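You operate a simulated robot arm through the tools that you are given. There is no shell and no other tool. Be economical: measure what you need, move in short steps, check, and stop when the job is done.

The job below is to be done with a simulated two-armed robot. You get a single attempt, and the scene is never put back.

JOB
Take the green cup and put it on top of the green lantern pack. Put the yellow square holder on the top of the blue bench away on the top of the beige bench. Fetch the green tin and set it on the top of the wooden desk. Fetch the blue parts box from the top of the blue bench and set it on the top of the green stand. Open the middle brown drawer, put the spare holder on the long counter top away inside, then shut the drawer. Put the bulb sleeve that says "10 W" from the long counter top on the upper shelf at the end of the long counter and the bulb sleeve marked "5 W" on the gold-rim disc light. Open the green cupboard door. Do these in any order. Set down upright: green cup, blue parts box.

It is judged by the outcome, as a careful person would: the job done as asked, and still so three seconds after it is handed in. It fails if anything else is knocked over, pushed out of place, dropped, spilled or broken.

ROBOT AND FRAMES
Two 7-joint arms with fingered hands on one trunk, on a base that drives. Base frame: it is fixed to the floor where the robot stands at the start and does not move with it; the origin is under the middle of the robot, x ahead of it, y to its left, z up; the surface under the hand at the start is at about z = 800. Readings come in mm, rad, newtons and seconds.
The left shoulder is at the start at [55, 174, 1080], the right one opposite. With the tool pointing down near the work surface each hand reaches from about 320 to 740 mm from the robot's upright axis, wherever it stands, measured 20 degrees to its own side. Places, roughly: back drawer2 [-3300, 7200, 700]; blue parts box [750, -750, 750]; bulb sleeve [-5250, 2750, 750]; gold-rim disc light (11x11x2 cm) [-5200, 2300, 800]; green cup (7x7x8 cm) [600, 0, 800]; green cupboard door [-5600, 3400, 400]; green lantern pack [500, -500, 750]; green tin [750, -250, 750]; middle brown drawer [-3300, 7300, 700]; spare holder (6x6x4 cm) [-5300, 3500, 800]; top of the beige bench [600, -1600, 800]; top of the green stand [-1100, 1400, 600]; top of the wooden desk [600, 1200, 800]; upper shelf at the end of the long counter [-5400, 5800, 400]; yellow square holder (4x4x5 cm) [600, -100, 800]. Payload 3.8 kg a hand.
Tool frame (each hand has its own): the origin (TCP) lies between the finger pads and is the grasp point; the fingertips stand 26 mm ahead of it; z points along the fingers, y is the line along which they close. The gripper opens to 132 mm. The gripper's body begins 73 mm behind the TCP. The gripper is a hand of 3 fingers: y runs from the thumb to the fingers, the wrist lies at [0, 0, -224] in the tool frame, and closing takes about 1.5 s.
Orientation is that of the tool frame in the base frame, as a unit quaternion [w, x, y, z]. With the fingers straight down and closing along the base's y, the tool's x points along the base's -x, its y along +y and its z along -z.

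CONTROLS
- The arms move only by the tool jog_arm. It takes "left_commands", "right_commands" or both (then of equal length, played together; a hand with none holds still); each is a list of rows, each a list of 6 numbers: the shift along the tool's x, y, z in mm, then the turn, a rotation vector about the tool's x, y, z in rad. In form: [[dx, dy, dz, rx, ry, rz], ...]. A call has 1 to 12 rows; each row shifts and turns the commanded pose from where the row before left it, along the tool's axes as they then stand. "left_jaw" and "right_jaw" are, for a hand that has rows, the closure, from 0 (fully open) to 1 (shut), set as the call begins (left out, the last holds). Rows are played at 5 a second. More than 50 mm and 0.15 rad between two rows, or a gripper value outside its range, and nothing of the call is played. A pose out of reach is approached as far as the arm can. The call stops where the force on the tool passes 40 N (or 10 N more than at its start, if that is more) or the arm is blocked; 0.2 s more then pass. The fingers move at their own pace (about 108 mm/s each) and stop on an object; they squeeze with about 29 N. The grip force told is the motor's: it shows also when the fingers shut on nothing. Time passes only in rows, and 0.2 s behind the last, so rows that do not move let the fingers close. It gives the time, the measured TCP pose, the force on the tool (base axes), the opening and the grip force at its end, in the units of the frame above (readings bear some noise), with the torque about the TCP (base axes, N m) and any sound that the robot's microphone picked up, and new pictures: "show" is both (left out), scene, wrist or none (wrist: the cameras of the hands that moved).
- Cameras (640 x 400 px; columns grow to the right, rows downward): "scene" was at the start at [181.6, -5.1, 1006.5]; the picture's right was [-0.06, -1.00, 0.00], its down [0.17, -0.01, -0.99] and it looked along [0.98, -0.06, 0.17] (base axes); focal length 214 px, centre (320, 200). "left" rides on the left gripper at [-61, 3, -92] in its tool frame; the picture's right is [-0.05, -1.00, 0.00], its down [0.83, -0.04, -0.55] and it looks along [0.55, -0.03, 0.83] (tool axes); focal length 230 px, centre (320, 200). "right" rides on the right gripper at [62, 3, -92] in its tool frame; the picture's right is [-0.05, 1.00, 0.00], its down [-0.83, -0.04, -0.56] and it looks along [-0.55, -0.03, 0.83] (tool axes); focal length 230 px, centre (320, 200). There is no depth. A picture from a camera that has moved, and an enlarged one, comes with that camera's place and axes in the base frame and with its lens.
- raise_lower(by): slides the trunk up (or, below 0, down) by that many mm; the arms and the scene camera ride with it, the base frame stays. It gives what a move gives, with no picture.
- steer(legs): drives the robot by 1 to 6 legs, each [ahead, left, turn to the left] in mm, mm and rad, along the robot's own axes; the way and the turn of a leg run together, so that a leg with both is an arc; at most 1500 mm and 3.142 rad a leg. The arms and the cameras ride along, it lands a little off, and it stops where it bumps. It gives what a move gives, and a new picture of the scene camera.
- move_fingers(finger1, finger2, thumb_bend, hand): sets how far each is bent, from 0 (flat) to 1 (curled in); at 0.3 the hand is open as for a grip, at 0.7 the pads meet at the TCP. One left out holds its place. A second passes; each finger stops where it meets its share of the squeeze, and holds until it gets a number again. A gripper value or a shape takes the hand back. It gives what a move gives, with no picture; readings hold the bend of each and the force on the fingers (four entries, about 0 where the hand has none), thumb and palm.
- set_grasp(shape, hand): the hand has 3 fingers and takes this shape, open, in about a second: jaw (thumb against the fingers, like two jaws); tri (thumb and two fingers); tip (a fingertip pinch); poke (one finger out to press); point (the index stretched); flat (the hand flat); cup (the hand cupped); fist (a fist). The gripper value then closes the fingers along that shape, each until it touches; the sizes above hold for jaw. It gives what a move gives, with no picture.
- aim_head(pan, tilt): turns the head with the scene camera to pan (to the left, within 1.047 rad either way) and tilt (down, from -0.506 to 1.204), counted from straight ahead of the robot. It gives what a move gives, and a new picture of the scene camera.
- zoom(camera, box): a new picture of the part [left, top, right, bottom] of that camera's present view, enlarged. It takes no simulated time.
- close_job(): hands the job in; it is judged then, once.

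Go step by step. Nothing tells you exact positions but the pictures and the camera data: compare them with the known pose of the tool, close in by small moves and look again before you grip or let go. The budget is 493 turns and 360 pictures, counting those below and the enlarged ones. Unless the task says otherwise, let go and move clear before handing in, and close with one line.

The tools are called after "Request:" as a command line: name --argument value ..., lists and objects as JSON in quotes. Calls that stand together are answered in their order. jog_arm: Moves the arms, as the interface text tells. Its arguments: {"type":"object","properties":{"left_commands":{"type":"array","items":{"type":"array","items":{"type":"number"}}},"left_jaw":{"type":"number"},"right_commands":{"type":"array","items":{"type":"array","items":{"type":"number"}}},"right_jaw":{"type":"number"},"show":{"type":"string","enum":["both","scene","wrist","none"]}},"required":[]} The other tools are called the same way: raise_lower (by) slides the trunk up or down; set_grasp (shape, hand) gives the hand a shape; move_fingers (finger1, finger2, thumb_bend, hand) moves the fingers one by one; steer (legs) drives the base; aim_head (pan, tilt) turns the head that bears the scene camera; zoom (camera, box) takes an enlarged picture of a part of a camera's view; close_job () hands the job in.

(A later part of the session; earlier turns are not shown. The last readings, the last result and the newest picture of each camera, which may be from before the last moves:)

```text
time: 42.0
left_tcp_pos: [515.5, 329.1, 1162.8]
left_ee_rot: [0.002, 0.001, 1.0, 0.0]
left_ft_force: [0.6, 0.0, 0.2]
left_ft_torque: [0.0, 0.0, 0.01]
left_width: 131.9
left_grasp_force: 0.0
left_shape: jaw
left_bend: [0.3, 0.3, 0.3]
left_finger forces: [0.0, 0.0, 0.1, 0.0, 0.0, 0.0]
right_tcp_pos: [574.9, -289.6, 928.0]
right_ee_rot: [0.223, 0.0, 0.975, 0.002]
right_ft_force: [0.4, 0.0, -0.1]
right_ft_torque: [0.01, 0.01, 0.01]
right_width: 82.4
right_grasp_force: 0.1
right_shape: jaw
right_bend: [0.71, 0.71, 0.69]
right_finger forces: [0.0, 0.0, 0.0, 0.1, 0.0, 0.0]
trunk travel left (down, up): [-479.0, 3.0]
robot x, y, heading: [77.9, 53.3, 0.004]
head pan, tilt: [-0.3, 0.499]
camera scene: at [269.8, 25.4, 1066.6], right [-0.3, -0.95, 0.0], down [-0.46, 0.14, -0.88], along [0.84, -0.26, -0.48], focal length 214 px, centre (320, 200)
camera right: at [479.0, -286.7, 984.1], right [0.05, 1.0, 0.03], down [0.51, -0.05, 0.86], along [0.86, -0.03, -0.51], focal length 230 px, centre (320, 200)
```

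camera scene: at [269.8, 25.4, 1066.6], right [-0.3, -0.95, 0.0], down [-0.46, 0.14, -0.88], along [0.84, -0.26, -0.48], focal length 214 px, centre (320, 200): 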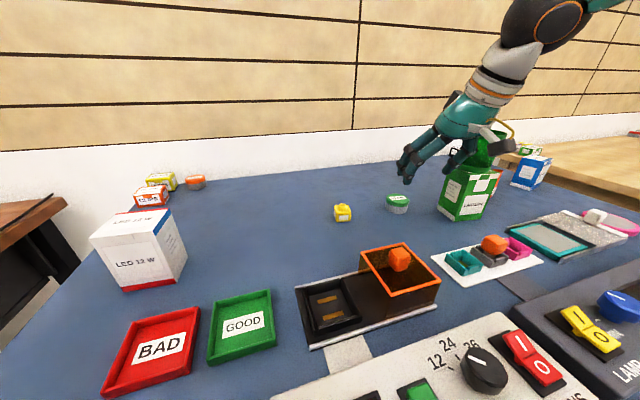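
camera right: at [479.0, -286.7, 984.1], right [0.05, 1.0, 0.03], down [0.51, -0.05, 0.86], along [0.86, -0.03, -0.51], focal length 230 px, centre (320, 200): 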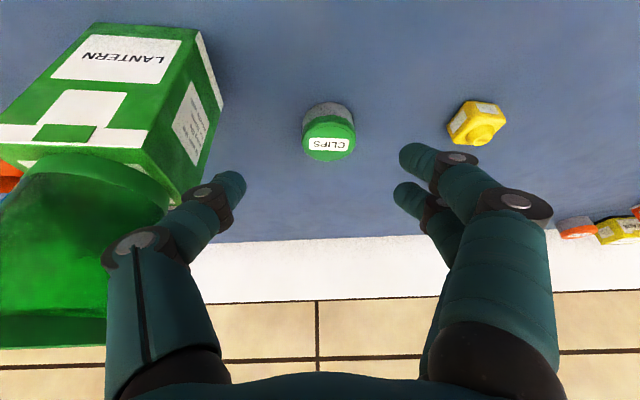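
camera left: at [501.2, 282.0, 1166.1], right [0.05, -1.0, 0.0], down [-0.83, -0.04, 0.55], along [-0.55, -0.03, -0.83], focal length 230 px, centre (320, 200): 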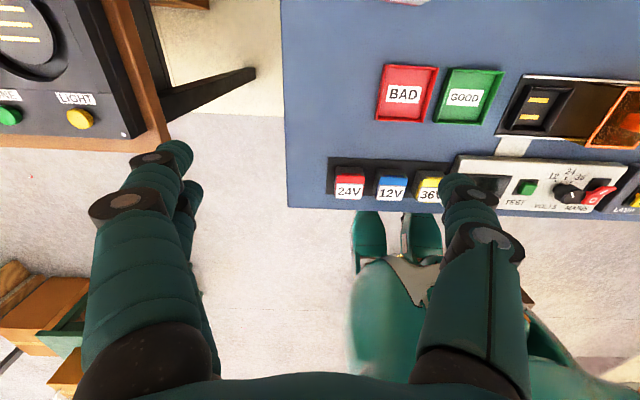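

Clear now. The raised trunk seems to hurt low reach, so I'll lift the hand and lower the trunk to its start height.

Request:
jog_arm --right_commands '[[0, 15, -30, 0, 0, 0], [0, 15, -30, 0, 0, 0], [0, 0, -30, 0, 0, 0]]' --show "none"

Request:
raise_lower --by -87

Request:
jog_arm --right_commands '[[-10, 0, 5, 0, 0, 0], [-10, 0, 5, 0, 0, 0]]'

```text
time: 42.8
left_tcp_pos: [515.8, 328.6, 1164.4]
left_ee_rot: [0.002, 0.001, 1.0, 0.0]
left_ft_force: [0.4, -0.3, 0.3]
left_ft_torque: [-0.02, -0.02, 0.0]
left_width: 132.0
left_grasp_force: 0.1
left_shape: jaw
left_bend: [0.3, 0.3, 0.3]
left_finger forces: [0.1, 0.0, 0.0, 0.1, 0.1, 0.0]
right_tcp_pos: [536.1, -260.3, 1008.4]
right_ee_rot: [0.222, 0.001, 0.975, 0.001]
right_ft_force: [-0.7, -0.6, 0.1]
right_ft_torque: [0.0, 0.01, 0.01]
right_width: 81.9
right_grasp_force: 0.0
right_shape: jaw
right_bend: [0.71, 0.71, 0.69]
right_finger forces: [0.0, 0.0, 0.1, 0.1, 0.0, 0.0]
trunk travel left (down, up): [-479.0, 3.0]
robot x, y, heading: [73.2, 53.8, -0.001]
head pan, tilt: [-0.3, 0.499]
```

```text
time: 44.0
left_tcp_pos: [514.8, 329.1, 1076.9]
left_ee_rot: [0.002, 0.0, 1.0, 0.0]
left_ft_force: [-0.2, -0.1, 0.9]
left_ft_torque: [-0.04, -0.06, -0.02]
left_width: 131.9
left_grasp_force: 0.0
left_shape: jaw
left_bend: [0.3, 0.3, 0.3]
left_finger forces: [0.0, 0.0, 0.1, 0.1, 0.0, 0.0]
right_tcp_pos: [536.2, -259.4, 922.1]
right_ee_rot: [0.223, 0.001, 0.975, 0.002]
right_ft_force: [0.3, -0.4, 0.8]
right_ft_torque: [-0.02, -0.02, 0.03]
right_width: 82.4
right_grasp_force: 0.1
right_shape: jaw
right_bend: [0.71, 0.71, 0.69]
right_finger forces: [0.1, 0.0, 0.0, 0.1, 0.0, 0.0]
trunk travel left (down, up): [-392.0, 90.0]
robot x, y, heading: [77.0, 53.7, -0.009]
head pan, tilt: [-0.3, 0.499]
```

```text
time: 44.6
left_tcp_pos: [516.1, 329.1, 1076.2]
left_ee_rot: [0.001, 0.0, 1.0, 0.0]
left_ft_force: [0.4, -0.2, 0.3]
left_ft_torque: [-0.02, 0.0, 0.0]
left_width: 132.0
left_grasp_force: 0.1
left_shape: jaw
left_bend: [0.3, 0.3, 0.3]
left_finger forces: [0.1, 0.0, 0.0, 0.0, 0.0, 0.1]
right_tcp_pos: [560.7, -260.7, 922.5]
right_ee_rot: [0.222, 0.001, 0.975, 0.002]
right_ft_force: [-0.2, 0.1, 0.0]
right_ft_torque: [0.0, 0.0, 0.01]
right_width: 82.0
right_grasp_force: 0.1
right_shape: jaw
right_bend: [0.71, 0.71, 0.69]
right_finger forces: [0.0, 0.0, 0.0, 0.0, 0.0, 0.0]
trunk travel left (down, up): [-392.0, 90.0]
robot x, y, heading: [74.8, 53.7, -0.004]
head pan, tilt: [-0.3, 0.499]
camera scene: at [259.3, 25.4, 949.3], right [-0.3, -0.95, 0.0], down [-0.46, 0.14, -0.88], along [0.84, -0.26, -0.48], focal length 214 px, centre (320, 200)
camera right: at [463.1, -257.4, 978.6], right [0.05, 1.0, 0.03], down [0.51, -0.05, 0.86], along [0.86, -0.03, -0.51], focal length 230 px, centre (320, 200)
```

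scene: 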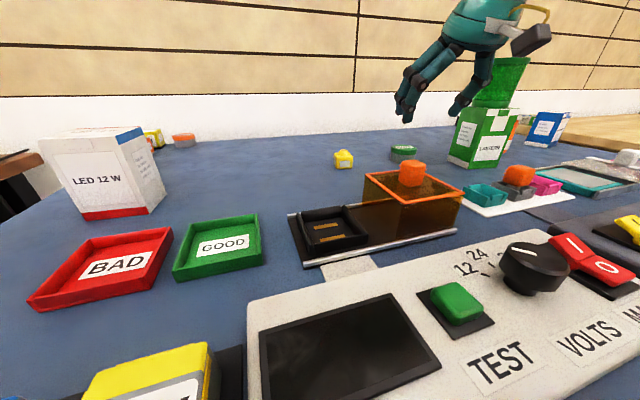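
right: 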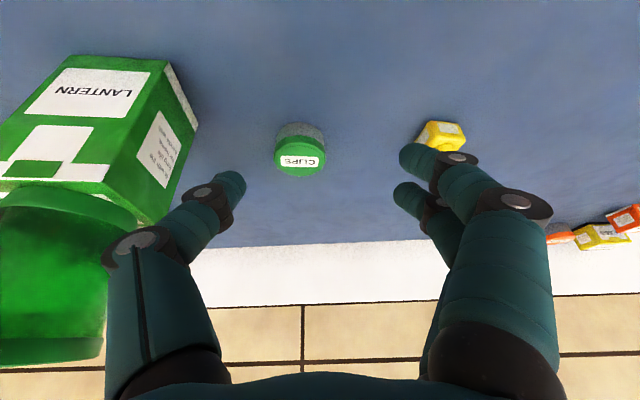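

No limit now. Moving back to tin pre-grasp.

Request:
jog_arm --right_commands '[[-12, -8, 11, 0, 0, 0], [-12, -8, 12, 0, 0, 0]]' --show "none"

Request:
jog_arm --right_commands '[[0, 0, 30, 0, 0, 0]]' --show "wrist"

```text
time: 45.2
left_tcp_pos: [516.2, 329.7, 1075.6]
left_ee_rot: [0.0, 0.001, 1.0, 0.001]
left_ft_force: [-0.1, -0.4, 0.2]
left_ft_torque: [0.0, 0.02, -0.01]
left_width: 132.0
left_grasp_force: 0.1
left_shape: jaw
left_bend: [0.3, 0.3, 0.3]
left_finger forces: [0.0, 0.0, 0.0, 0.1, 0.0, 0.0]
right_tcp_pos: [591.7, -275.7, 911.0]
right_ee_rot: [0.222, 0.002, 0.975, 0.002]
right_ft_force: [0.3, -0.3, 0.4]
right_ft_torque: [0.0, 0.0, -0.02]
right_width: 82.2
right_grasp_force: 0.1
right_shape: jaw
right_bend: [0.71, 0.71, 0.69]
right_finger forces: [0.0, 0.0, 0.0, 0.0, 0.0, 0.0]
trunk travel left (down, up): [-392.0, 90.0]
robot x, y, heading: [72.8, 55.0, -0.001]
head pan, tilt: [-0.3, 0.499]
```

```text
time: 45.6
left_tcp_pos: [516.3, 329.1, 1074.7]
left_ee_rot: [-0.001, 0.001, 1.0, 0.0]
left_ft_force: [0.7, 0.5, 1.1]
left_ft_torque: [0.01, 0.05, -0.02]
left_width: 131.7
left_grasp_force: 0.0
left_shape: jaw
left_bend: [0.3, 0.3, 0.3]
left_finger forces: [0.0, 0.0, 0.0, 0.0, 0.1, 0.0]
right_tcp_pos: [605.0, -274.9, 883.5]
right_ee_rot: [0.222, 0.001, 0.975, 0.002]
right_ft_force: [0.7, 0.3, -1.1]
right_ft_torque: [-0.02, 0.01, 0.0]
right_width: 82.1
right_grasp_force: 0.0
right_shape: jaw
right_bend: [0.71, 0.71, 0.69]
right_finger forces: [0.0, 0.0, 0.0, 0.0, 0.1, 0.0]
trunk travel left (down, up): [-392.0, 90.0]
robot x, y, heading: [75.5, 53.2, 0.002]
head pan, tilt: [-0.3, 0.499]
camera right: at [508.7, -272.6, 940.3], right [0.05, 1.0, 0.03], down [0.51, -0.05, 0.86], along [0.86, -0.03, -0.51], focal length 230 px, centre (320, 200)
```

right: 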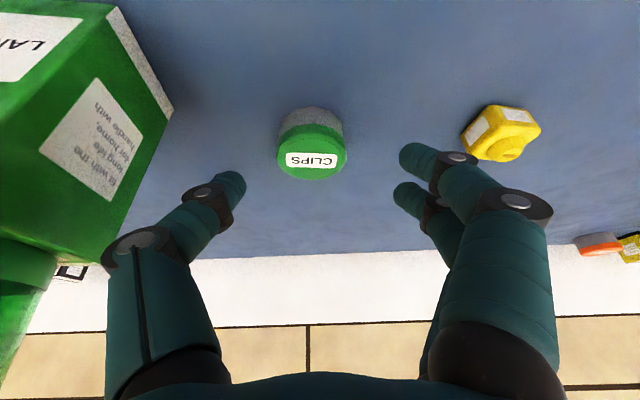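

Request:
jog_arm --right_commands '[[3, -2.5, 29, 0, 0, 0], [3, -2.5, 28, 0, 0, 0]]' --show "wrist"

```text
time: 46.2
left_tcp_pos: [516.6, 328.2, 1077.2]
left_ee_rot: [0.0, 0.0, 1.0, 0.0]
left_ft_force: [0.3, -0.3, 0.2]
left_ft_torque: [0.02, 0.01, -0.02]
left_width: 131.7
left_grasp_force: 0.2
left_shape: jaw
left_bend: [0.3, 0.3, 0.3]
left_finger forces: [0.0, 0.1, 0.1, 0.1, 0.1, 0.1]
right_tcp_pos: [622.1, -279.3, 830.9]
right_ee_rot: [0.224, 0.001, 0.975, 0.003]
right_ft_force: [-0.3, -0.8, 0.4]
right_ft_torque: [0.02, 0.0, -0.01]
right_width: 82.2
right_grasp_force: 0.3
right_shape: jaw
right_bend: [0.71, 0.71, 0.69]
right_finger forces: [0.1, 0.0, 0.0, 0.1, 0.0, 0.0]
trunk travel left (down, up): [-392.0, 90.0]
robot x, y, heading: [73.8, 52.1, -0.002]
head pan, tilt: [-0.3, 0.499]
camera right: at [525.3, -277.0, 887.6], right [0.05, 1.0, 0.03], down [0.51, -0.05, 0.86], along [0.86, -0.03, -0.51], focal length 230 px, centre (320, 200)
```

right: 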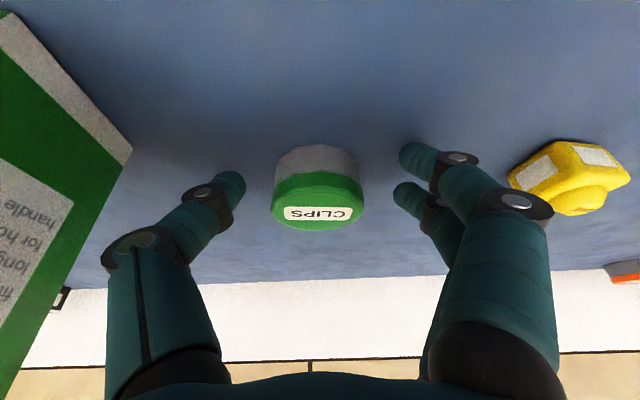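

TCP is right on the tin. Closing.

Request:
jog_arm --right_commands '[[0, 0, 0, 0, 0, 0], [0, 0, 0, 0, 0, 0], [0, 0, 0, 0, 0, 0], [0, 0, 0, 0, 0, 0], [0, 0, 0, 0, 0, 0]]' --right_jaw 1 --show "wrist"

```text
time: 47.4
left_tcp_pos: [515.9, 328.7, 1075.9]
left_ee_rot: [0.001, 0.001, 1.0, 0.0]
left_ft_force: [0.6, -0.2, -0.6]
left_ft_torque: [0.01, -0.03, -0.01]
left_width: 131.6
left_grasp_force: 0.1
left_shape: jaw
left_bend: [0.3, 0.3, 0.3]
left_finger forces: [0.1, 0.1, 0.0, 0.0, 0.0, 0.0]
right_tcp_pos: [621.2, -280.4, 831.6]
right_ee_rot: [0.223, 0.001, 0.975, 0.002]
right_ft_force: [-0.1, 0.0, 0.4]
right_ft_torque: [0.04, -0.02, -0.01]
right_width: 39.2
right_grasp_force: 29.6
right_shape: jaw
right_bend: [0.76, 0.72, 0.7]
right_finger forces: [5.9, 20.0, 0.0, 0.1, 26.3, 0.1]
trunk travel left (down, up): [-392.0, 90.0]
robot x, y, heading: [72.2, 51.1, -0.003]
head pan, tilt: [-0.3, 0.499]
camera right: at [525.1, -276.8, 887.7], right [0.05, 1.0, 0.03], down [0.51, -0.05, 0.86], along [0.86, -0.03, -0.51], focal length 230 px, centre (320, 200)
```

right: 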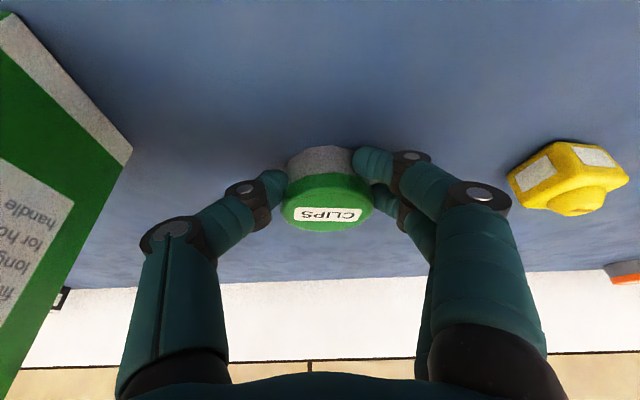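

Gripped. Lifting.

Request:
jog_arm --right_commands '[[-5, 0, -20, 0, 0, 0], [-5, 0, -30, 0, 0, 0], [-5, 0, -30, 0, 0, 0], [0, 0, -30, 0, 0, 0], [0, 0, -30, 0, 0, 0]]'

```text
time: 48.6
left_tcp_pos: [515.5, 329.4, 1076.7]
left_ee_rot: [0.002, 0.001, 1.0, 0.0]
left_ft_force: [0.8, -0.3, -0.6]
left_ft_torque: [-0.03, -0.02, -0.01]
left_width: 132.0
left_grasp_force: 0.0
left_shape: jaw
left_bend: [0.3, 0.3, 0.3]
left_finger forces: [0.0, 0.2, 0.1, 0.1, 0.0, 0.0]
right_tcp_pos: [576.1, -280.0, 961.4]
right_ee_rot: [0.222, 0.001, 0.975, 0.002]
right_ft_force: [-0.3, 0.2, -1.2]
right_ft_torque: [0.01, 0.04, 0.01]
right_width: 38.5
right_grasp_force: 28.7
right_shape: jaw
right_bend: [0.76, 0.72, 0.7]
right_finger forces: [6.2, 20.2, 0.0, 0.1, 26.0, 0.1]
trunk travel left (down, up): [-392.0, 90.0]
robot x, y, heading: [73.4, 52.1, -0.003]
head pan, tilt: [-0.3, 0.499]
camera scene: at [258.9, 25.4, 949.4], right [-0.3, -0.95, 0.0], down [-0.46, 0.14, -0.88], along [0.84, -0.26, -0.48], focal length 214 px, centre (320, 200)
camera right: at [480.4, -277.7, 1018.7], right [0.05, 1.0, 0.03], down [0.51, -0.05, 0.86], along [0.86, -0.03, -0.51], focal length 230 px, centre (320, 200)
```

scene: 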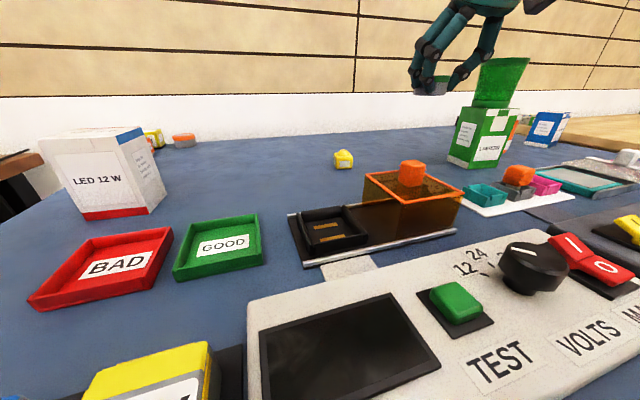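
right: 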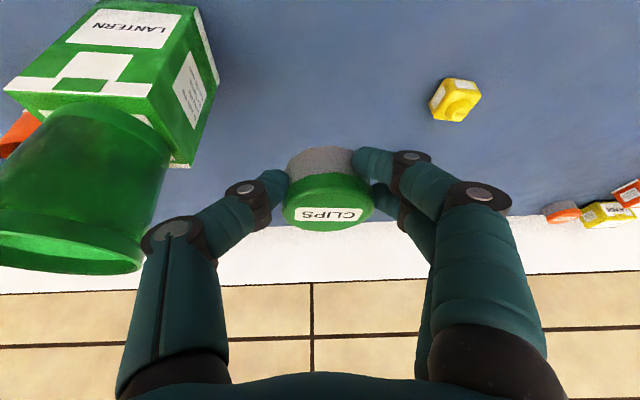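

Tin lifted. Pulling the right hand back and up, then driving right for the left hand to fetch the yellow holder.

Request:
jog_arm --right_commands '[[13, 0, -28, 0, 0, 0], [13, 0, -28, 0, 0, 0], [13, 0, -28, 0, 0, 0], [13, 0, -28, 0, 0, 0], [13, 0, -28, 0, 0, 0]]' --show "none"

Request:
steer --legs '[[0, -500, 0]]'

```text
time: 49.8
left_tcp_pos: [515.3, 329.6, 1076.8]
left_ee_rot: [0.001, 0.001, 1.0, 0.0]
left_ft_force: [0.6, -0.2, 0.1]
left_ft_torque: [0.01, -0.01, 0.0]
left_width: 131.8
left_grasp_force: 0.1
left_shape: jaw
left_bend: [0.3, 0.3, 0.3]
left_finger forces: [0.0, 0.1, 0.0, 0.0, 0.1, 0.0]
right_tcp_pos: [457.3, -279.0, 1058.0]
right_ee_rot: [0.223, 0.001, 0.975, 0.001]
right_ft_force: [-0.2, 1.0, -0.8]
right_ft_torque: [-0.01, 0.0, 0.01]
right_width: 38.5
right_grasp_force: 29.2
right_shape: jaw
right_bend: [0.76, 0.72, 0.7]
right_finger forces: [6.1, 20.0, 0.0, 0.0, 25.9, 0.0]
trunk travel left (down, up): [-392.0, 90.0]
robot x, y, heading: [75.7, 55.2, -0.003]
head pan, tilt: [-0.3, 0.499]
```

```text
time: 54.7
left_tcp_pos: [515.5, -164.0, 1076.2]
left_ee_rot: [0.001, 0.002, 1.0, 0.0]
left_ft_force: [0.0, -0.2, -0.2]
left_ft_torque: [-0.01, 0.03, -0.02]
left_width: 131.7
left_grasp_force: 0.1
left_shape: jaw
left_bend: [0.3, 0.3, 0.3]
left_finger forces: [0.0, 0.1, 0.0, 0.0, 0.0, 0.0]
right_tcp_pos: [456.2, -772.1, 1058.7]
right_ee_rot: [0.223, 0.002, 0.975, 0.002]
right_ft_force: [0.3, 0.1, -1.5]
right_ft_torque: [0.0, 0.02, -0.02]
right_width: 38.5
right_grasp_force: 29.1
right_shape: jaw
right_bend: [0.76, 0.72, 0.7]
right_finger forces: [6.1, 20.0, 0.0, 0.0, 25.9, 0.0]
trunk travel left (down, up): [-392.0, 90.0]
robot x, y, heading: [72.6, -435.9, -0.005]
head pan, tilt: [-0.3, 0.499]
camera scene: at [257.8, -467.0, 949.3], right [-0.3, -0.95, 0.0], down [-0.46, 0.14, -0.88], along [0.84, -0.26, -0.48], focal length 214 px, centre (320, 200)
```

scene: 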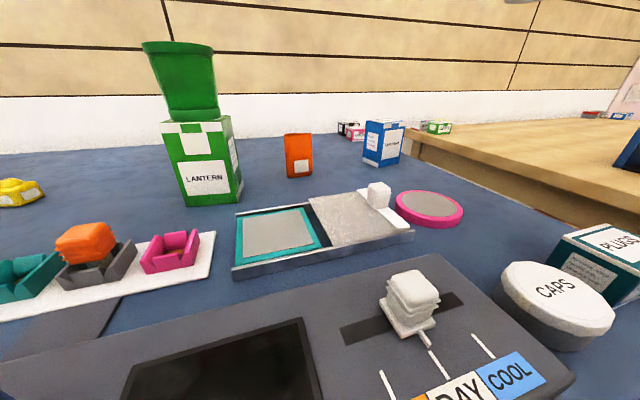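

Left hand is near the yellow holder. Tilting the left tool forward and descending toward it; head turned left to watch.

Request:
jog_arm --left_commands '[[0, 5, 0, 0, -0.15, 0], [0, 5, 0, 0, -0.15, 0], [0, 5, 0, 0, -0.15, 0], [0, 7, 30, 0, 0, 0], [0, 0, 30, 0, 0, 0], [0, 0, 30, 0, 0, 0], [0, 0, 30, 0, 0, 0]]' --left_jaw 0.3 --show "wrist"

Request:
aim_head --pan 0.4 --tilt 0.4

```text
time: 56.3
left_tcp_pos: [568.6, -141.9, 969.6]
left_ee_rot: [0.223, 0.002, 0.975, -0.001]
left_ft_force: [0.1, 0.1, -0.6]
left_ft_torque: [-0.01, 0.04, 0.0]
left_width: 93.1
left_grasp_force: 0.0
left_shape: jaw
left_bend: [0.67, 0.67, 0.64]
left_finger forces: [0.0, 0.1, 0.0, 0.0, 0.1, 0.0]
right_tcp_pos: [456.7, -771.8, 1056.9]
right_ee_rot: [0.222, 0.002, 0.975, 0.002]
right_ft_force: [-0.2, -0.3, -0.7]
right_ft_torque: [0.01, 0.01, -0.01]
right_width: 38.6
right_grasp_force: 29.2
right_shape: jaw
right_bend: [0.76, 0.72, 0.7]
right_finger forces: [6.1, 20.1, 0.1, 0.0, 25.9, 0.1]
trunk travel left (down, up): [-392.0, 90.0]
robot x, y, heading: [75.9, -439.2, -0.003]
head pan, tilt: [-0.3, 0.499]
camera left: at [582.8, -139.3, 1079.9], right [0.04, -1.0, 0.02], down [-0.99, -0.04, 0.14], along [-0.14, -0.03, -0.99], focal length 230 px, centre (320, 200)
```

left: 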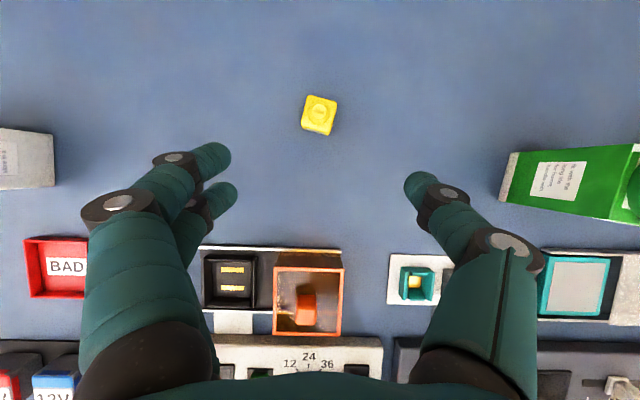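

```text
time: 57.3
left_tcp_pos: [567.4, -144.1, 970.2]
left_ee_rot: [0.225, 0.002, 0.974, -0.001]
left_ft_force: [-0.1, -0.5, -0.1]
left_ft_torque: [0.0, 0.0, 0.01]
left_width: 92.9
left_grasp_force: 0.1
left_shape: jaw
left_bend: [0.67, 0.67, 0.64]
left_finger forces: [0.1, 0.1, 0.0, 0.0, 0.0, 0.1]
right_tcp_pos: [456.0, -773.2, 1057.8]
right_ee_rot: [0.223, 0.002, 0.975, 0.002]
right_ft_force: [-0.1, -0.3, -1.0]
right_ft_torque: [0.0, -0.01, 0.01]
right_width: 38.6
right_grasp_force: 28.9
right_shape: jaw
right_bend: [0.76, 0.72, 0.7]
right_finger forces: [6.1, 20.0, 0.1, 0.0, 25.8, 0.0]
trunk travel left (down, up): [-392.0, 90.0]
robot x, y, heading: [74.8, -441.5, -0.002]
head pan, tilt: [0.4, 0.4]
camera scene: at [256.5, -404.1, 958.4], right [0.39, -0.92, 0.0], down [-0.36, -0.15, -0.92], along [0.85, 0.35, -0.39], focal length 214 px, centre (320, 200)
```

scene: 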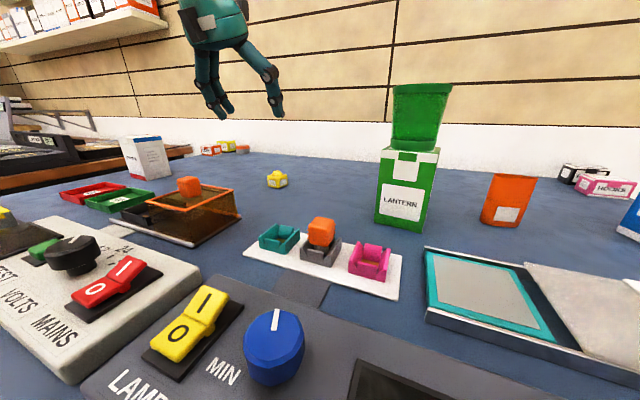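

Yellow ≈ (636,-142), rotated about 14°. Yawing to match and descending partially.

Request:
jog_arm --left_commands '[[0, 0, 0, 0.053, 0, 0.11], [0, 0, 0, 0.053, 0, 0.11], [1, 8, 30, 0, 0, 0], [1, 8, 35, 0, 0, 0], [1, 1, 30, 0, 0, 0]]' --show "both"

```text
time: 58.5
left_tcp_pos: [608.6, -134.0, 878.4]
left_ee_rot: [0.223, 0.12, 0.967, -0.027]
left_ft_force: [0.5, -0.3, 0.6]
left_ft_torque: [0.01, -0.01, -0.01]
left_width: 92.8
left_grasp_force: 0.1
left_shape: jaw
left_bend: [0.67, 0.67, 0.64]
left_finger forces: [0.1, 0.1, 0.1, 0.1, 0.1, 0.0]
right_tcp_pos: [456.6, -772.5, 1059.1]
right_ee_rot: [0.223, 0.002, 0.975, 0.001]
right_ft_force: [-0.4, -0.8, -0.3]
right_ft_torque: [0.02, 0.02, -0.02]
right_width: 39.1
right_grasp_force: 28.5
right_shape: jaw
right_bend: [0.76, 0.72, 0.7]
right_finger forces: [6.1, 20.0, 0.1, 0.0, 25.9, 0.1]
trunk travel left (down, up): [-392.0, 90.0]
robot x, y, heading: [70.9, -440.2, -0.004]
head pan, tilt: [0.4, 0.4]
camera scene: at [256.8, -404.0, 958.4], right [0.39, -0.92, 0.0], down [-0.36, -0.15, -0.92], along [0.85, 0.36, -0.39], focal length 214 px, centre (320, 200)
camera left: at [624.1, -134.4, 989.1], right [-0.2, -0.98, 0.02], down [-0.97, 0.2, 0.14], along [-0.14, 0.01, -0.99], focal length 230 px, centre (320, 200)
```

scene: 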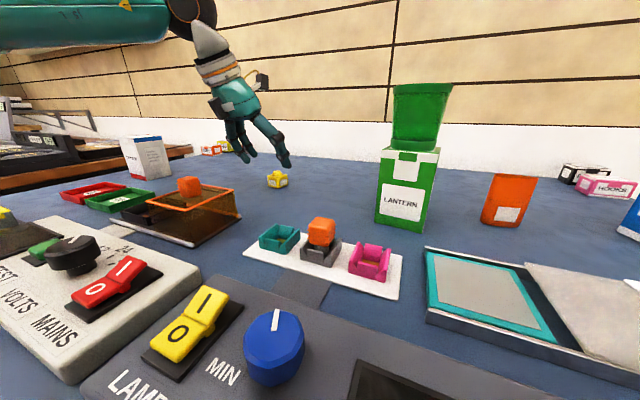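
left: 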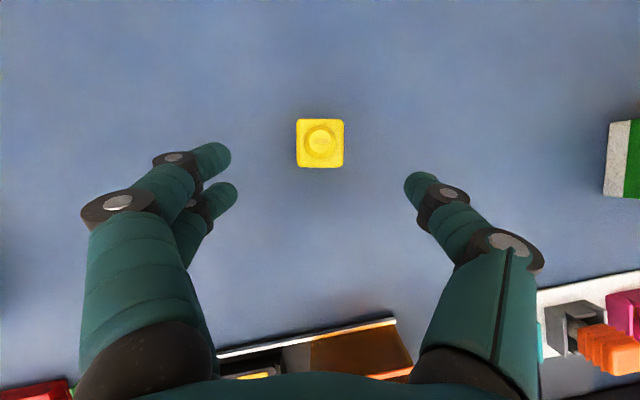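

Aligned nicely. Final descent and close.

Request:
jog_arm --left_commands '[[-2, 0.5, 29, 0, 0, 0], [-2, 0.5, 28, 0, 0, 0]]' --show "wrist"

```text
time: 59.1
left_tcp_pos: [636.4, -136.8, 829.6]
left_ee_rot: [0.223, 0.121, 0.967, -0.027]
left_ft_force: [0.7, 0.2, 2.2]
left_ft_torque: [0.14, -0.07, -0.03]
left_width: 92.4
left_grasp_force: 0.1
left_shape: jaw
left_bend: [0.67, 0.68, 0.64]
left_finger forces: [0.0, 2.5, 0.0, 0.0, 0.0, 0.0]
right_tcp_pos: [454.6, -772.2, 1059.4]
right_ee_rot: [0.222, 0.003, 0.975, 0.002]
right_ft_force: [-0.5, 0.2, -0.3]
right_ft_torque: [-0.03, 0.03, 0.01]
right_width: 38.7
right_grasp_force: 28.5
right_shape: jaw
right_bend: [0.76, 0.72, 0.7]
right_finger forces: [6.0, 20.1, 0.1, 0.0, 25.9, 0.0]
trunk travel left (down, up): [-392.0, 90.0]
robot x, y, heading: [73.9, -438.6, -0.004]
head pan, tilt: [0.4, 0.4]
camera left: at [652.0, -137.5, 941.4], right [-0.2, -0.98, 0.02], down [-0.97, 0.2, 0.13], along [-0.14, 0.01, -0.99], focal length 230 px, centre (320, 200)
```

left: 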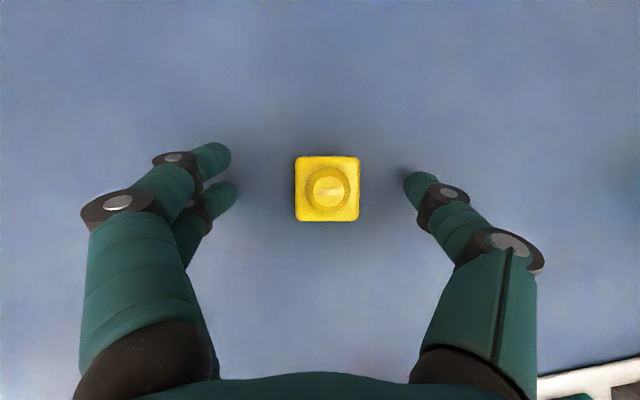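

Request:
jog_arm --left_commands '[[-1, 0, -4, 0, 0, 0], [0, 0, 0, 0, 0, 0], [0, 0, 0, 0, 0, 0], [0, 0, 0, 0, 0, 0], [0, 0, 0, 0, 0, 0], [0, 0, 0, 0, 0, 0]]' --left_jaw 1 --show "wrist"

```text
time: 60.5
left_tcp_pos: [635.4, -138.6, 835.4]
left_ee_rot: [0.222, 0.12, 0.967, -0.027]
left_ft_force: [-0.5, -1.1, 2.4]
left_ft_torque: [0.03, -0.04, -0.01]
left_width: 24.5
left_grasp_force: 28.7
left_shape: jaw
left_bend: [0.69, 0.75, 0.7]
left_finger forces: [21.9, 7.0, 0.0, 0.0, 29.9, 0.0]
right_tcp_pos: [454.6, -771.0, 1059.3]
right_ee_rot: [0.223, 0.001, 0.975, 0.003]
right_ft_force: [0.3, 0.0, -0.8]
right_ft_torque: [0.03, 0.01, -0.02]
right_width: 38.6
right_grasp_force: 29.2
right_shape: jaw
right_bend: [0.76, 0.72, 0.7]
right_finger forces: [6.1, 20.0, 0.0, 0.0, 25.8, 0.1]
trunk travel left (down, up): [-392.0, 90.0]
robot x, y, heading: [70.5, -438.8, -0.003]
head pan, tilt: [0.4, 0.4]
camera left: at [651.2, -138.6, 945.6], right [-0.2, -0.98, 0.02], down [-0.97, 0.2, 0.14], along [-0.14, 0.01, -0.99], focal length 230 px, centre (320, 200)
```

left: 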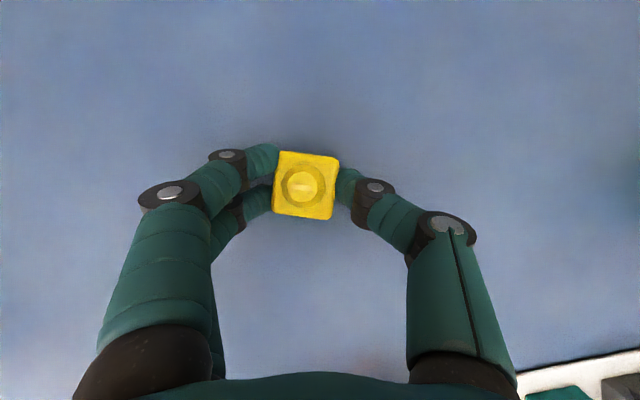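

Held. Lift, then retract the left hand back and high for the drive.

Request:
jog_arm --left_commands '[[-13, 0, -27, 0, 0, 0], [-13, 0, -27, 0, 0, 0], [-13, 0, -27, 0, 0, 0], [19, -9, -40, 0, 0, 0], [19, -9, -40, 0, 0, 0], [19, -9, -40, 0, 0, 0], [19, -9, -40, 0, 0, 0], [19, -9, -40, 0, 0, 0]]'

```text
time: 62.3
left_tcp_pos: [454.5, -143.0, 1063.3]
left_ee_rot: [0.222, 0.12, 0.967, -0.028]
left_ft_force: [-0.1, 0.1, -0.5]
left_ft_torque: [0.01, 0.02, 0.01]
left_width: 24.2
left_grasp_force: 29.5
left_shape: jaw
left_bend: [0.68, 0.75, 0.7]
left_finger forces: [21.8, 7.5, 0.1, 0.0, 29.0, 0.1]
right_tcp_pos: [455.0, -772.7, 1058.6]
right_ee_rot: [0.223, 0.002, 0.975, 0.002]
right_ft_force: [0.6, -0.8, -0.6]
right_ft_torque: [0.06, -0.01, -0.03]
right_width: 38.6
right_grasp_force: 28.5
right_shape: jaw
right_bend: [0.76, 0.72, 0.7]
right_finger forces: [6.1, 19.9, 0.0, 0.1, 26.0, 0.0]
trunk travel left (down, up): [-392.0, 90.0]
robot x, y, heading: [71.2, -439.1, -0.002]
head pan, tilt: [0.4, 0.4]
camera scene: at [256.3, -404.1, 958.5], right [0.39, -0.92, 0.0], down [-0.36, -0.15, -0.92], along [0.85, 0.36, -0.39], focal length 214 px, centre (320, 200)
camera left: at [470.5, -143.2, 1173.6], right [-0.2, -0.98, 0.02], down [-0.97, 0.2, 0.14], along [-0.14, 0.01, -0.99], focal length 230 px, centre (320, 200)
```

scene: 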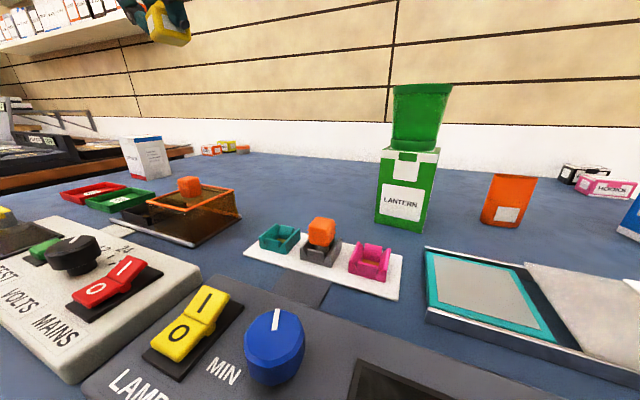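
left: 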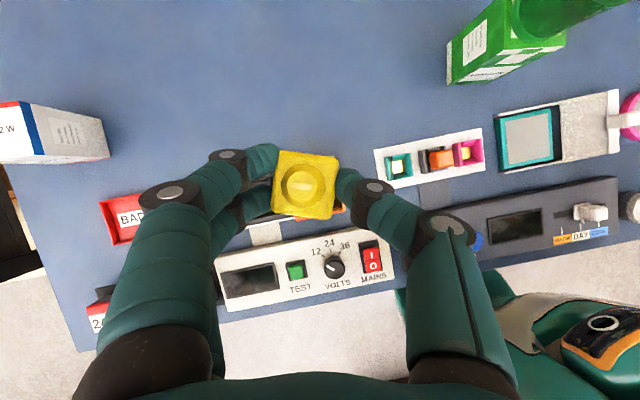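

Now look to the right toward the beige bench before driving.

Request:
aim_head --pan -0.9 --tilt 0.4

Request:
steer --legs '[[-80, 0, 0], [0, -550, 0]]'

```text
time: 63.8
left_tcp_pos: [455.5, -143.5, 1062.8]
left_ee_rot: [0.222, 0.12, 0.967, -0.028]
left_ft_force: [0.2, -0.9, -0.9]
left_ft_torque: [-0.01, -0.01, 0.02]
left_width: 24.2
left_grasp_force: 29.1
left_shape: jaw
left_bend: [0.68, 0.75, 0.7]
left_finger forces: [21.8, 7.3, 0.0, 0.0, 29.1, 0.0]
right_tcp_pos: [455.2, -771.8, 1058.8]
right_ee_rot: [0.223, 0.003, 0.975, 0.001]
right_ft_force: [-0.4, 0.0, -0.6]
right_ft_torque: [-0.01, 0.03, -0.02]
right_width: 38.6
right_grasp_force: 29.0
right_shape: jaw
right_bend: [0.76, 0.72, 0.7]
right_finger forces: [6.2, 20.0, 0.0, 0.1, 26.0, 0.0]
trunk travel left (down, up): [-392.0, 90.0]
robot x, y, heading: [73.7, -435.7, -0.005]
head pan, tilt: [-0.901, 0.4]
camera scene: at [228.4, -512.5, 958.4], right [-0.79, -0.62, 0.0], down [-0.24, 0.31, -0.92], along [0.57, -0.72, -0.39], focal length 214 px, centre (320, 200)
```

scene: 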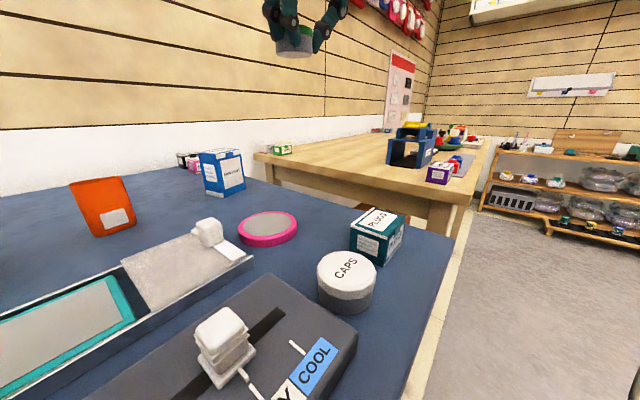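

```text
time: 69.9
left_tcp_pos: [371.8, -706.5, 1062.7]
left_ee_rot: [0.221, 0.125, 0.967, -0.028]
left_ft_force: [0.3, -0.4, -0.2]
left_ft_torque: [0.02, -0.01, 0.04]
left_width: 24.3
left_grasp_force: 28.6
left_shape: jaw
left_bend: [0.68, 0.75, 0.7]
left_finger forces: [21.5, 7.5, 0.0, 0.0, 29.1, 0.0]
right_tcp_pos: [365.5, -1336.4, 1057.5]
right_ee_rot: [0.222, 0.006, 0.975, 0.001]
right_ft_force: [-0.2, 0.7, -2.1]
right_ft_torque: [0.02, 0.01, 0.02]
right_width: 38.7
right_grasp_force: 28.8
right_shape: jaw
right_bend: [0.76, 0.72, 0.7]
right_finger forces: [5.9, 19.9, 0.0, 0.0, 25.9, 0.1]
trunk travel left (down, up): [-392.0, 90.0]
robot x, y, heading: [-10.2, -998.1, -0.017]
head pan, tilt: [-0.901, 0.4]
camera scene: at [141.1, -1073.9, 958.4], right [-0.79, -0.61, 0.0], down [-0.24, 0.31, -0.92], along [0.56, -0.73, -0.39], focal length 214 px, centre (320, 200)
```

scene: 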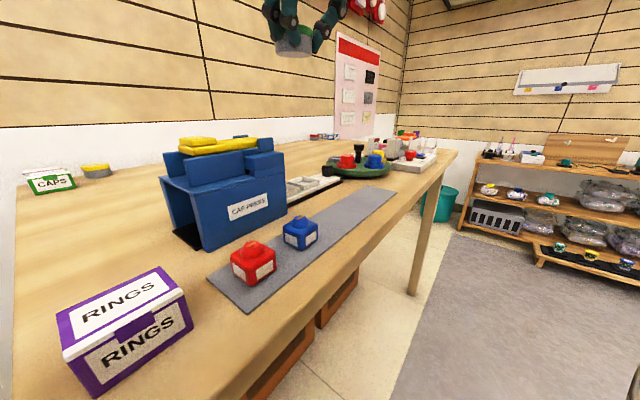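

Free area on the beige bench near (555,-1085). Driving further right so that it lies to the left hand's side.

Request:
steer --legs '[[0, -385, 0.017]]'

Request:
aim_head --pan 0.4 --tilt 0.5

```text
time: 73.8
left_tcp_pos: [365.0, -1079.6, 1062.6]
left_ee_rot: [0.223, 0.114, 0.968, -0.026]
left_ft_force: [-0.1, 0.0, -1.3]
left_ft_torque: [-0.02, 0.0, 0.01]
left_width: 24.1
left_grasp_force: 28.8
left_shape: jaw
left_bend: [0.68, 0.75, 0.7]
left_finger forces: [21.6, 7.4, 0.0, 0.0, 29.2, 0.0]
right_tcp_pos: [374.1, -1707.7, 1058.3]
right_ee_rot: [0.223, -0.004, 0.975, 0.004]
right_ft_force: [0.1, -0.5, -0.1]
right_ft_torque: [-0.01, 0.01, -0.02]
right_width: 38.4
right_grasp_force: 28.7
right_shape: jaw
right_bend: [0.76, 0.72, 0.7]
right_finger forces: [5.8, 19.7, 0.1, 0.1, 25.8, 0.1]
trunk travel left (down, up): [-392.0, 90.0]
robot x, y, heading: [-16.6, -1379.4, 0.015]
head pan, tilt: [-0.901, 0.4]
camera scene: at [142.3, -1451.7, 958.4], right [-0.78, -0.63, 0.0], down [-0.24, 0.3, -0.92], along [0.58, -0.72, -0.39], focal length 214 px, centre (320, 200)
```

scene: 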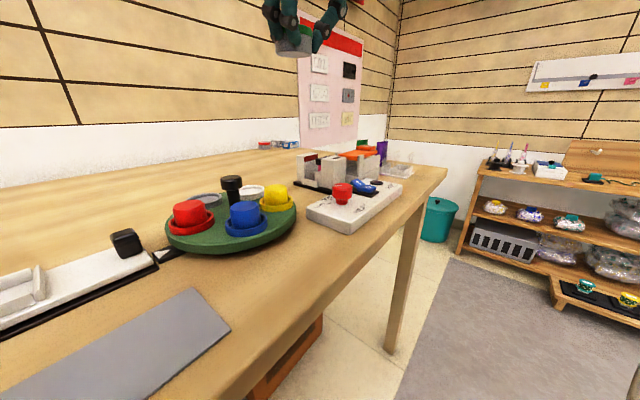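

```text
time: 75.2
left_tcp_pos: [364.5, -1078.4, 1063.2]
left_ee_rot: [0.222, 0.113, 0.968, -0.026]
left_ft_force: [0.5, -0.5, -0.2]
left_ft_torque: [-0.01, -0.04, -0.02]
left_width: 24.1
left_grasp_force: 29.0
left_shape: jaw
left_bend: [0.68, 0.75, 0.7]
left_finger forces: [21.6, 7.6, 0.1, 0.0, 29.2, 0.1]
right_tcp_pos: [372.8, -1708.4, 1059.0]
right_ee_rot: [0.223, -0.005, 0.975, 0.003]
right_ft_force: [1.1, -0.6, -1.4]
right_ft_torque: [-0.03, 0.02, -0.01]
right_width: 38.6
right_grasp_force: 28.9
right_shape: jaw
right_bend: [0.76, 0.72, 0.7]
right_finger forces: [5.9, 19.7, 0.0, 0.0, 26.0, 0.1]
trunk travel left (down, up): [-392.0, 90.0]
robot x, y, heading: [-13.8, -1378.2, 0.011]
head pan, tilt: [0.4, 0.499]
camera scene: at [167.4, -1343.4, 949.3], right [0.4, -0.92, 0.0], down [-0.44, -0.19, -0.88], along [0.81, 0.35, -0.48], focal length 214 px, centre (320, 200)
```

scene: 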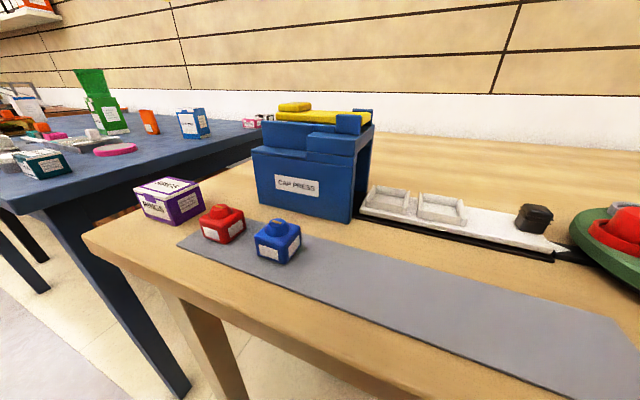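

I'll move the left hand over the spot beyond the RINGS box and look with its camera.

Request:
jog_arm --left_commands '[[-30, 9, 25, 0, 0, 0], [-30, 9, 25, 0, 0, 0], [-30, 9, 25, 0, 0, 0], [-26, 7, 25, 0, 0, 0]]' --show "both"

```text
time: 76.2
left_tcp_pos: [515.8, -1079.5, 1021.7]
left_ee_rot: [0.223, 0.113, 0.968, -0.026]
left_ft_force: [0.2, 0.1, -0.2]
left_ft_torque: [-0.04, 0.0, 0.0]
left_width: 24.2
left_grasp_force: 29.1
left_shape: jaw
left_bend: [0.68, 0.75, 0.7]
left_finger forces: [21.5, 7.5, 0.0, 0.0, 29.1, 0.1]
right_tcp_pos: [373.7, -1708.5, 1058.8]
right_ee_rot: [0.223, -0.005, 0.975, 0.004]
right_ft_force: [0.2, 0.3, -1.2]
right_ft_torque: [0.0, 0.01, 0.0]
right_width: 38.5
right_grasp_force: 28.5
right_shape: jaw
right_bend: [0.76, 0.72, 0.7]
right_finger forces: [5.8, 19.8, 0.0, 0.1, 25.8, 0.0]
trunk travel left (down, up): [-392.0, 90.0]
robot x, y, heading: [-13.8, -1384.2, 0.009]
head pan, tilt: [0.4, 0.499]
camera scene: at [167.8, -1343.8, 949.2], right [0.4, -0.92, 0.0], down [-0.44, -0.19, -0.88], along [0.81, 0.35, -0.48], focal length 214 px, centre (320, 200)
camera left: at [530.8, -1079.4, 1133.1], right [-0.19, -0.98, 0.02], down [-0.97, 0.19, 0.14], along [-0.14, 0.0, -0.99], focal length 230 px, centre (320, 200)
```

scene: 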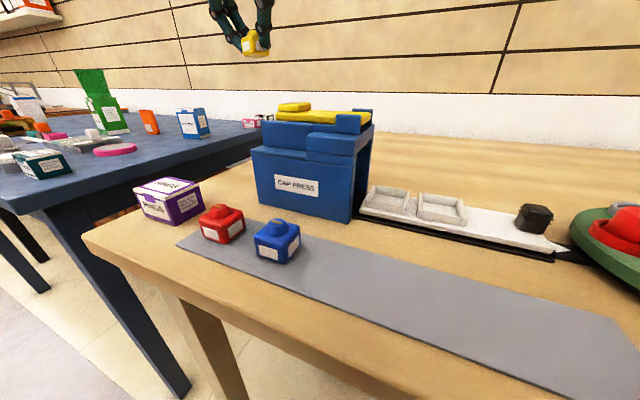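
left: 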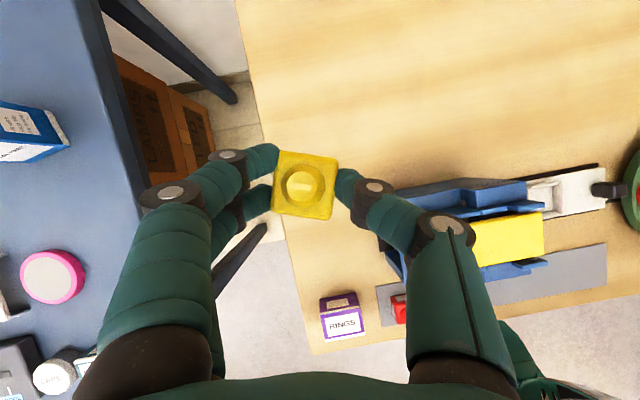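

Good open wood beyond the press at about (585,-1105). Moving there, then down.

Request:
jog_arm --left_commands '[[-33, -4, 16, 0, 0, 0], [-33, -4, 16, 0, 0, 0], [14, 0, 29, 0, 0, 0], [14, 0, 29, 0, 0, 0], [14, 0, 29, 0, 0, 0], [14, 0, 29, 0, 0, 0]]' --show "both"

```text
time: 77.7
left_tcp_pos: [587.1, -1104.5, 890.9]
left_ee_rot: [0.223, 0.114, 0.968, -0.027]
left_ft_force: [-0.9, 0.1, -0.4]
left_ft_torque: [0.0, 0.0, 0.01]
left_width: 24.2
left_grasp_force: 28.7
left_shape: jaw
left_bend: [0.68, 0.75, 0.7]
left_finger forces: [21.4, 7.6, 0.0, 0.0, 29.2, 0.0]
right_tcp_pos: [373.4, -1708.0, 1058.8]
right_ee_rot: [0.223, -0.004, 0.975, 0.003]
right_ft_force: [-0.5, -0.2, -1.1]
right_ft_torque: [-0.03, 0.02, -0.01]
right_width: 38.5
right_grasp_force: 28.5
right_shape: jaw
right_bend: [0.76, 0.72, 0.7]
right_finger forces: [5.6, 19.8, 0.0, 0.1, 25.9, 0.1]
trunk travel left (down, up): [-392.0, 90.0]
robot x, y, heading: [-13.9, -1380.0, 0.01]
head pan, tilt: [0.4, 0.499]
camera scene: at [167.8, -1343.1, 949.2], right [0.4, -0.92, 0.0], down [-0.44, -0.19, -0.88], along [0.8, 0.35, -0.48], focal length 214 px, centre (320, 200)
camera left: at [602.6, -1104.9, 1002.5], right [-0.19, -0.98, 0.02], down [-0.97, 0.19, 0.14], along [-0.14, 0.0, -0.99], focal length 230 px, centre (320, 200)
```

scene: 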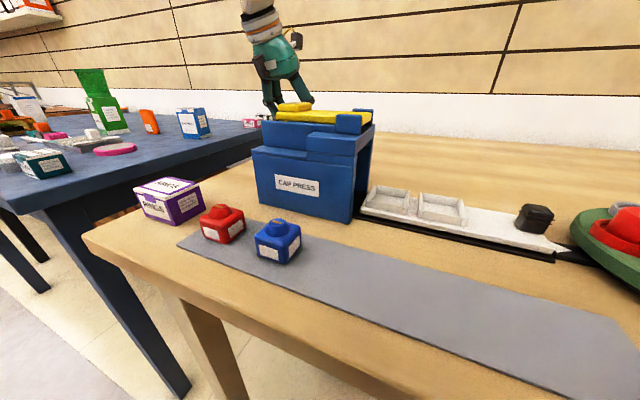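
left: 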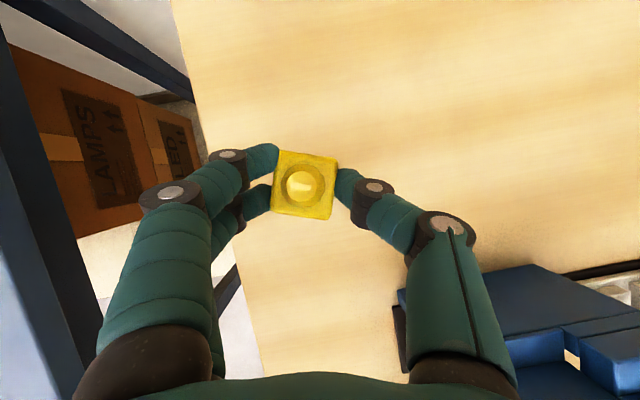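

The palm could hit the press when lowering; I'll move another ~55 mm forward first.

Request:
jog_arm --left_commands '[[-24, 11, 12, 0, 0, 0], [-24, 11, 12, 0, 0, 0]]' --show "wrist"

```text
time: 78.2
left_tcp_pos: [638.6, -1091.8, 895.2]
left_ee_rot: [0.222, 0.113, 0.968, -0.025]
left_ft_force: [0.7, 0.7, -0.8]
left_ft_torque: [-0.01, 0.04, -0.01]
left_width: 24.1
left_grasp_force: 28.6
left_shape: jaw
left_bend: [0.68, 0.75, 0.7]
left_finger forces: [21.5, 7.6, 0.1, 0.1, 29.3, 0.1]
left hand out of reach, approached as far as the arm can: row 2
right_tcp_pos: [375.0, -1708.4, 1059.0]
right_ee_rot: [0.223, -0.004, 0.975, 0.003]
right_ft_force: [0.1, 1.0, -0.2]
right_ft_torque: [0.0, -0.01, 0.0]
right_width: 38.5
right_grasp_force: 28.9
right_shape: jaw
right_bend: [0.76, 0.72, 0.7]
right_finger forces: [5.8, 19.8, 0.0, 0.1, 26.0, 0.2]
trunk travel left (down, up): [-392.0, 90.0]
robot x, y, heading: [-12.7, -1380.4, 0.012]
head pan, tilt: [0.4, 0.499]
camera left: at [654.1, -1091.6, 1006.4], right [-0.19, -0.98, 0.02], down [-0.97, 0.19, 0.14], along [-0.14, 0.0, -0.99], focal length 230 px, centre (320, 200)
```

left: 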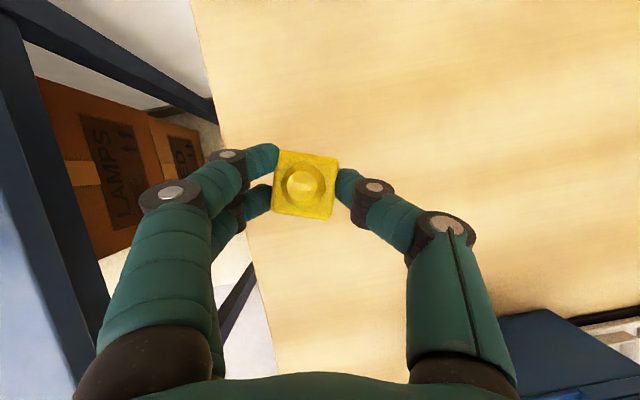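

Enough clearance. Lowering by the trunk.

Request:
raise_lower --by -48

Request:
raise_lower --by -8

```text
time: 79.2
left_tcp_pos: [638.6, -1091.4, 848.5]
left_ee_rot: [0.223, 0.113, 0.968, -0.026]
left_ft_force: [-0.7, 0.3, -0.3]
left_ft_torque: [0.0, 0.03, -0.04]
left_width: 24.0
left_grasp_force: 29.4
left_shape: jaw
left_bend: [0.68, 0.75, 0.7]
left_finger forces: [21.5, 7.7, 0.0, 0.0, 29.1, 0.0]
right_tcp_pos: [374.2, -1708.4, 1009.7]
right_ee_rot: [0.222, -0.005, 0.975, 0.003]
right_ft_force: [0.4, 0.4, -0.2]
right_ft_torque: [-0.02, 0.0, 0.02]
right_width: 38.5
right_grasp_force: 28.5
right_shape: jaw
right_bend: [0.76, 0.72, 0.7]
right_finger forces: [5.8, 19.6, 0.0, 0.1, 25.8, 0.1]
trunk travel left (down, up): [-344.0, 138.0]
robot x, y, heading: [-11.9, -1377.7, 0.011]
head pan, tilt: [0.4, 0.499]
```

```text
time: 79.7
left_tcp_pos: [638.6, -1092.1, 839.9]
left_ee_rot: [0.222, 0.114, 0.968, -0.026]
left_ft_force: [0.7, 1.0, 0.1]
left_ft_torque: [0.01, 0.03, 0.02]
left_width: 24.3
left_grasp_force: 29.2
left_shape: jaw
left_bend: [0.68, 0.75, 0.7]
left_finger forces: [21.4, 7.7, 0.1, 0.0, 29.1, 0.0]
right_tcp_pos: [372.3, -1709.1, 1002.6]
right_ee_rot: [0.222, -0.004, 0.975, 0.003]
right_ft_force: [-0.7, -0.4, -0.6]
right_ft_torque: [0.0, 0.02, -0.01]
right_width: 38.2
right_grasp_force: 29.3
right_shape: jaw
right_bend: [0.76, 0.72, 0.7]
right_finger forces: [5.9, 19.6, 0.0, 0.1, 26.0, 0.1]
trunk travel left (down, up): [-336.0, 146.0]
robot x, y, heading: [-12.7, -1379.7, 0.013]
head pan, tilt: [0.4, 0.499]
```

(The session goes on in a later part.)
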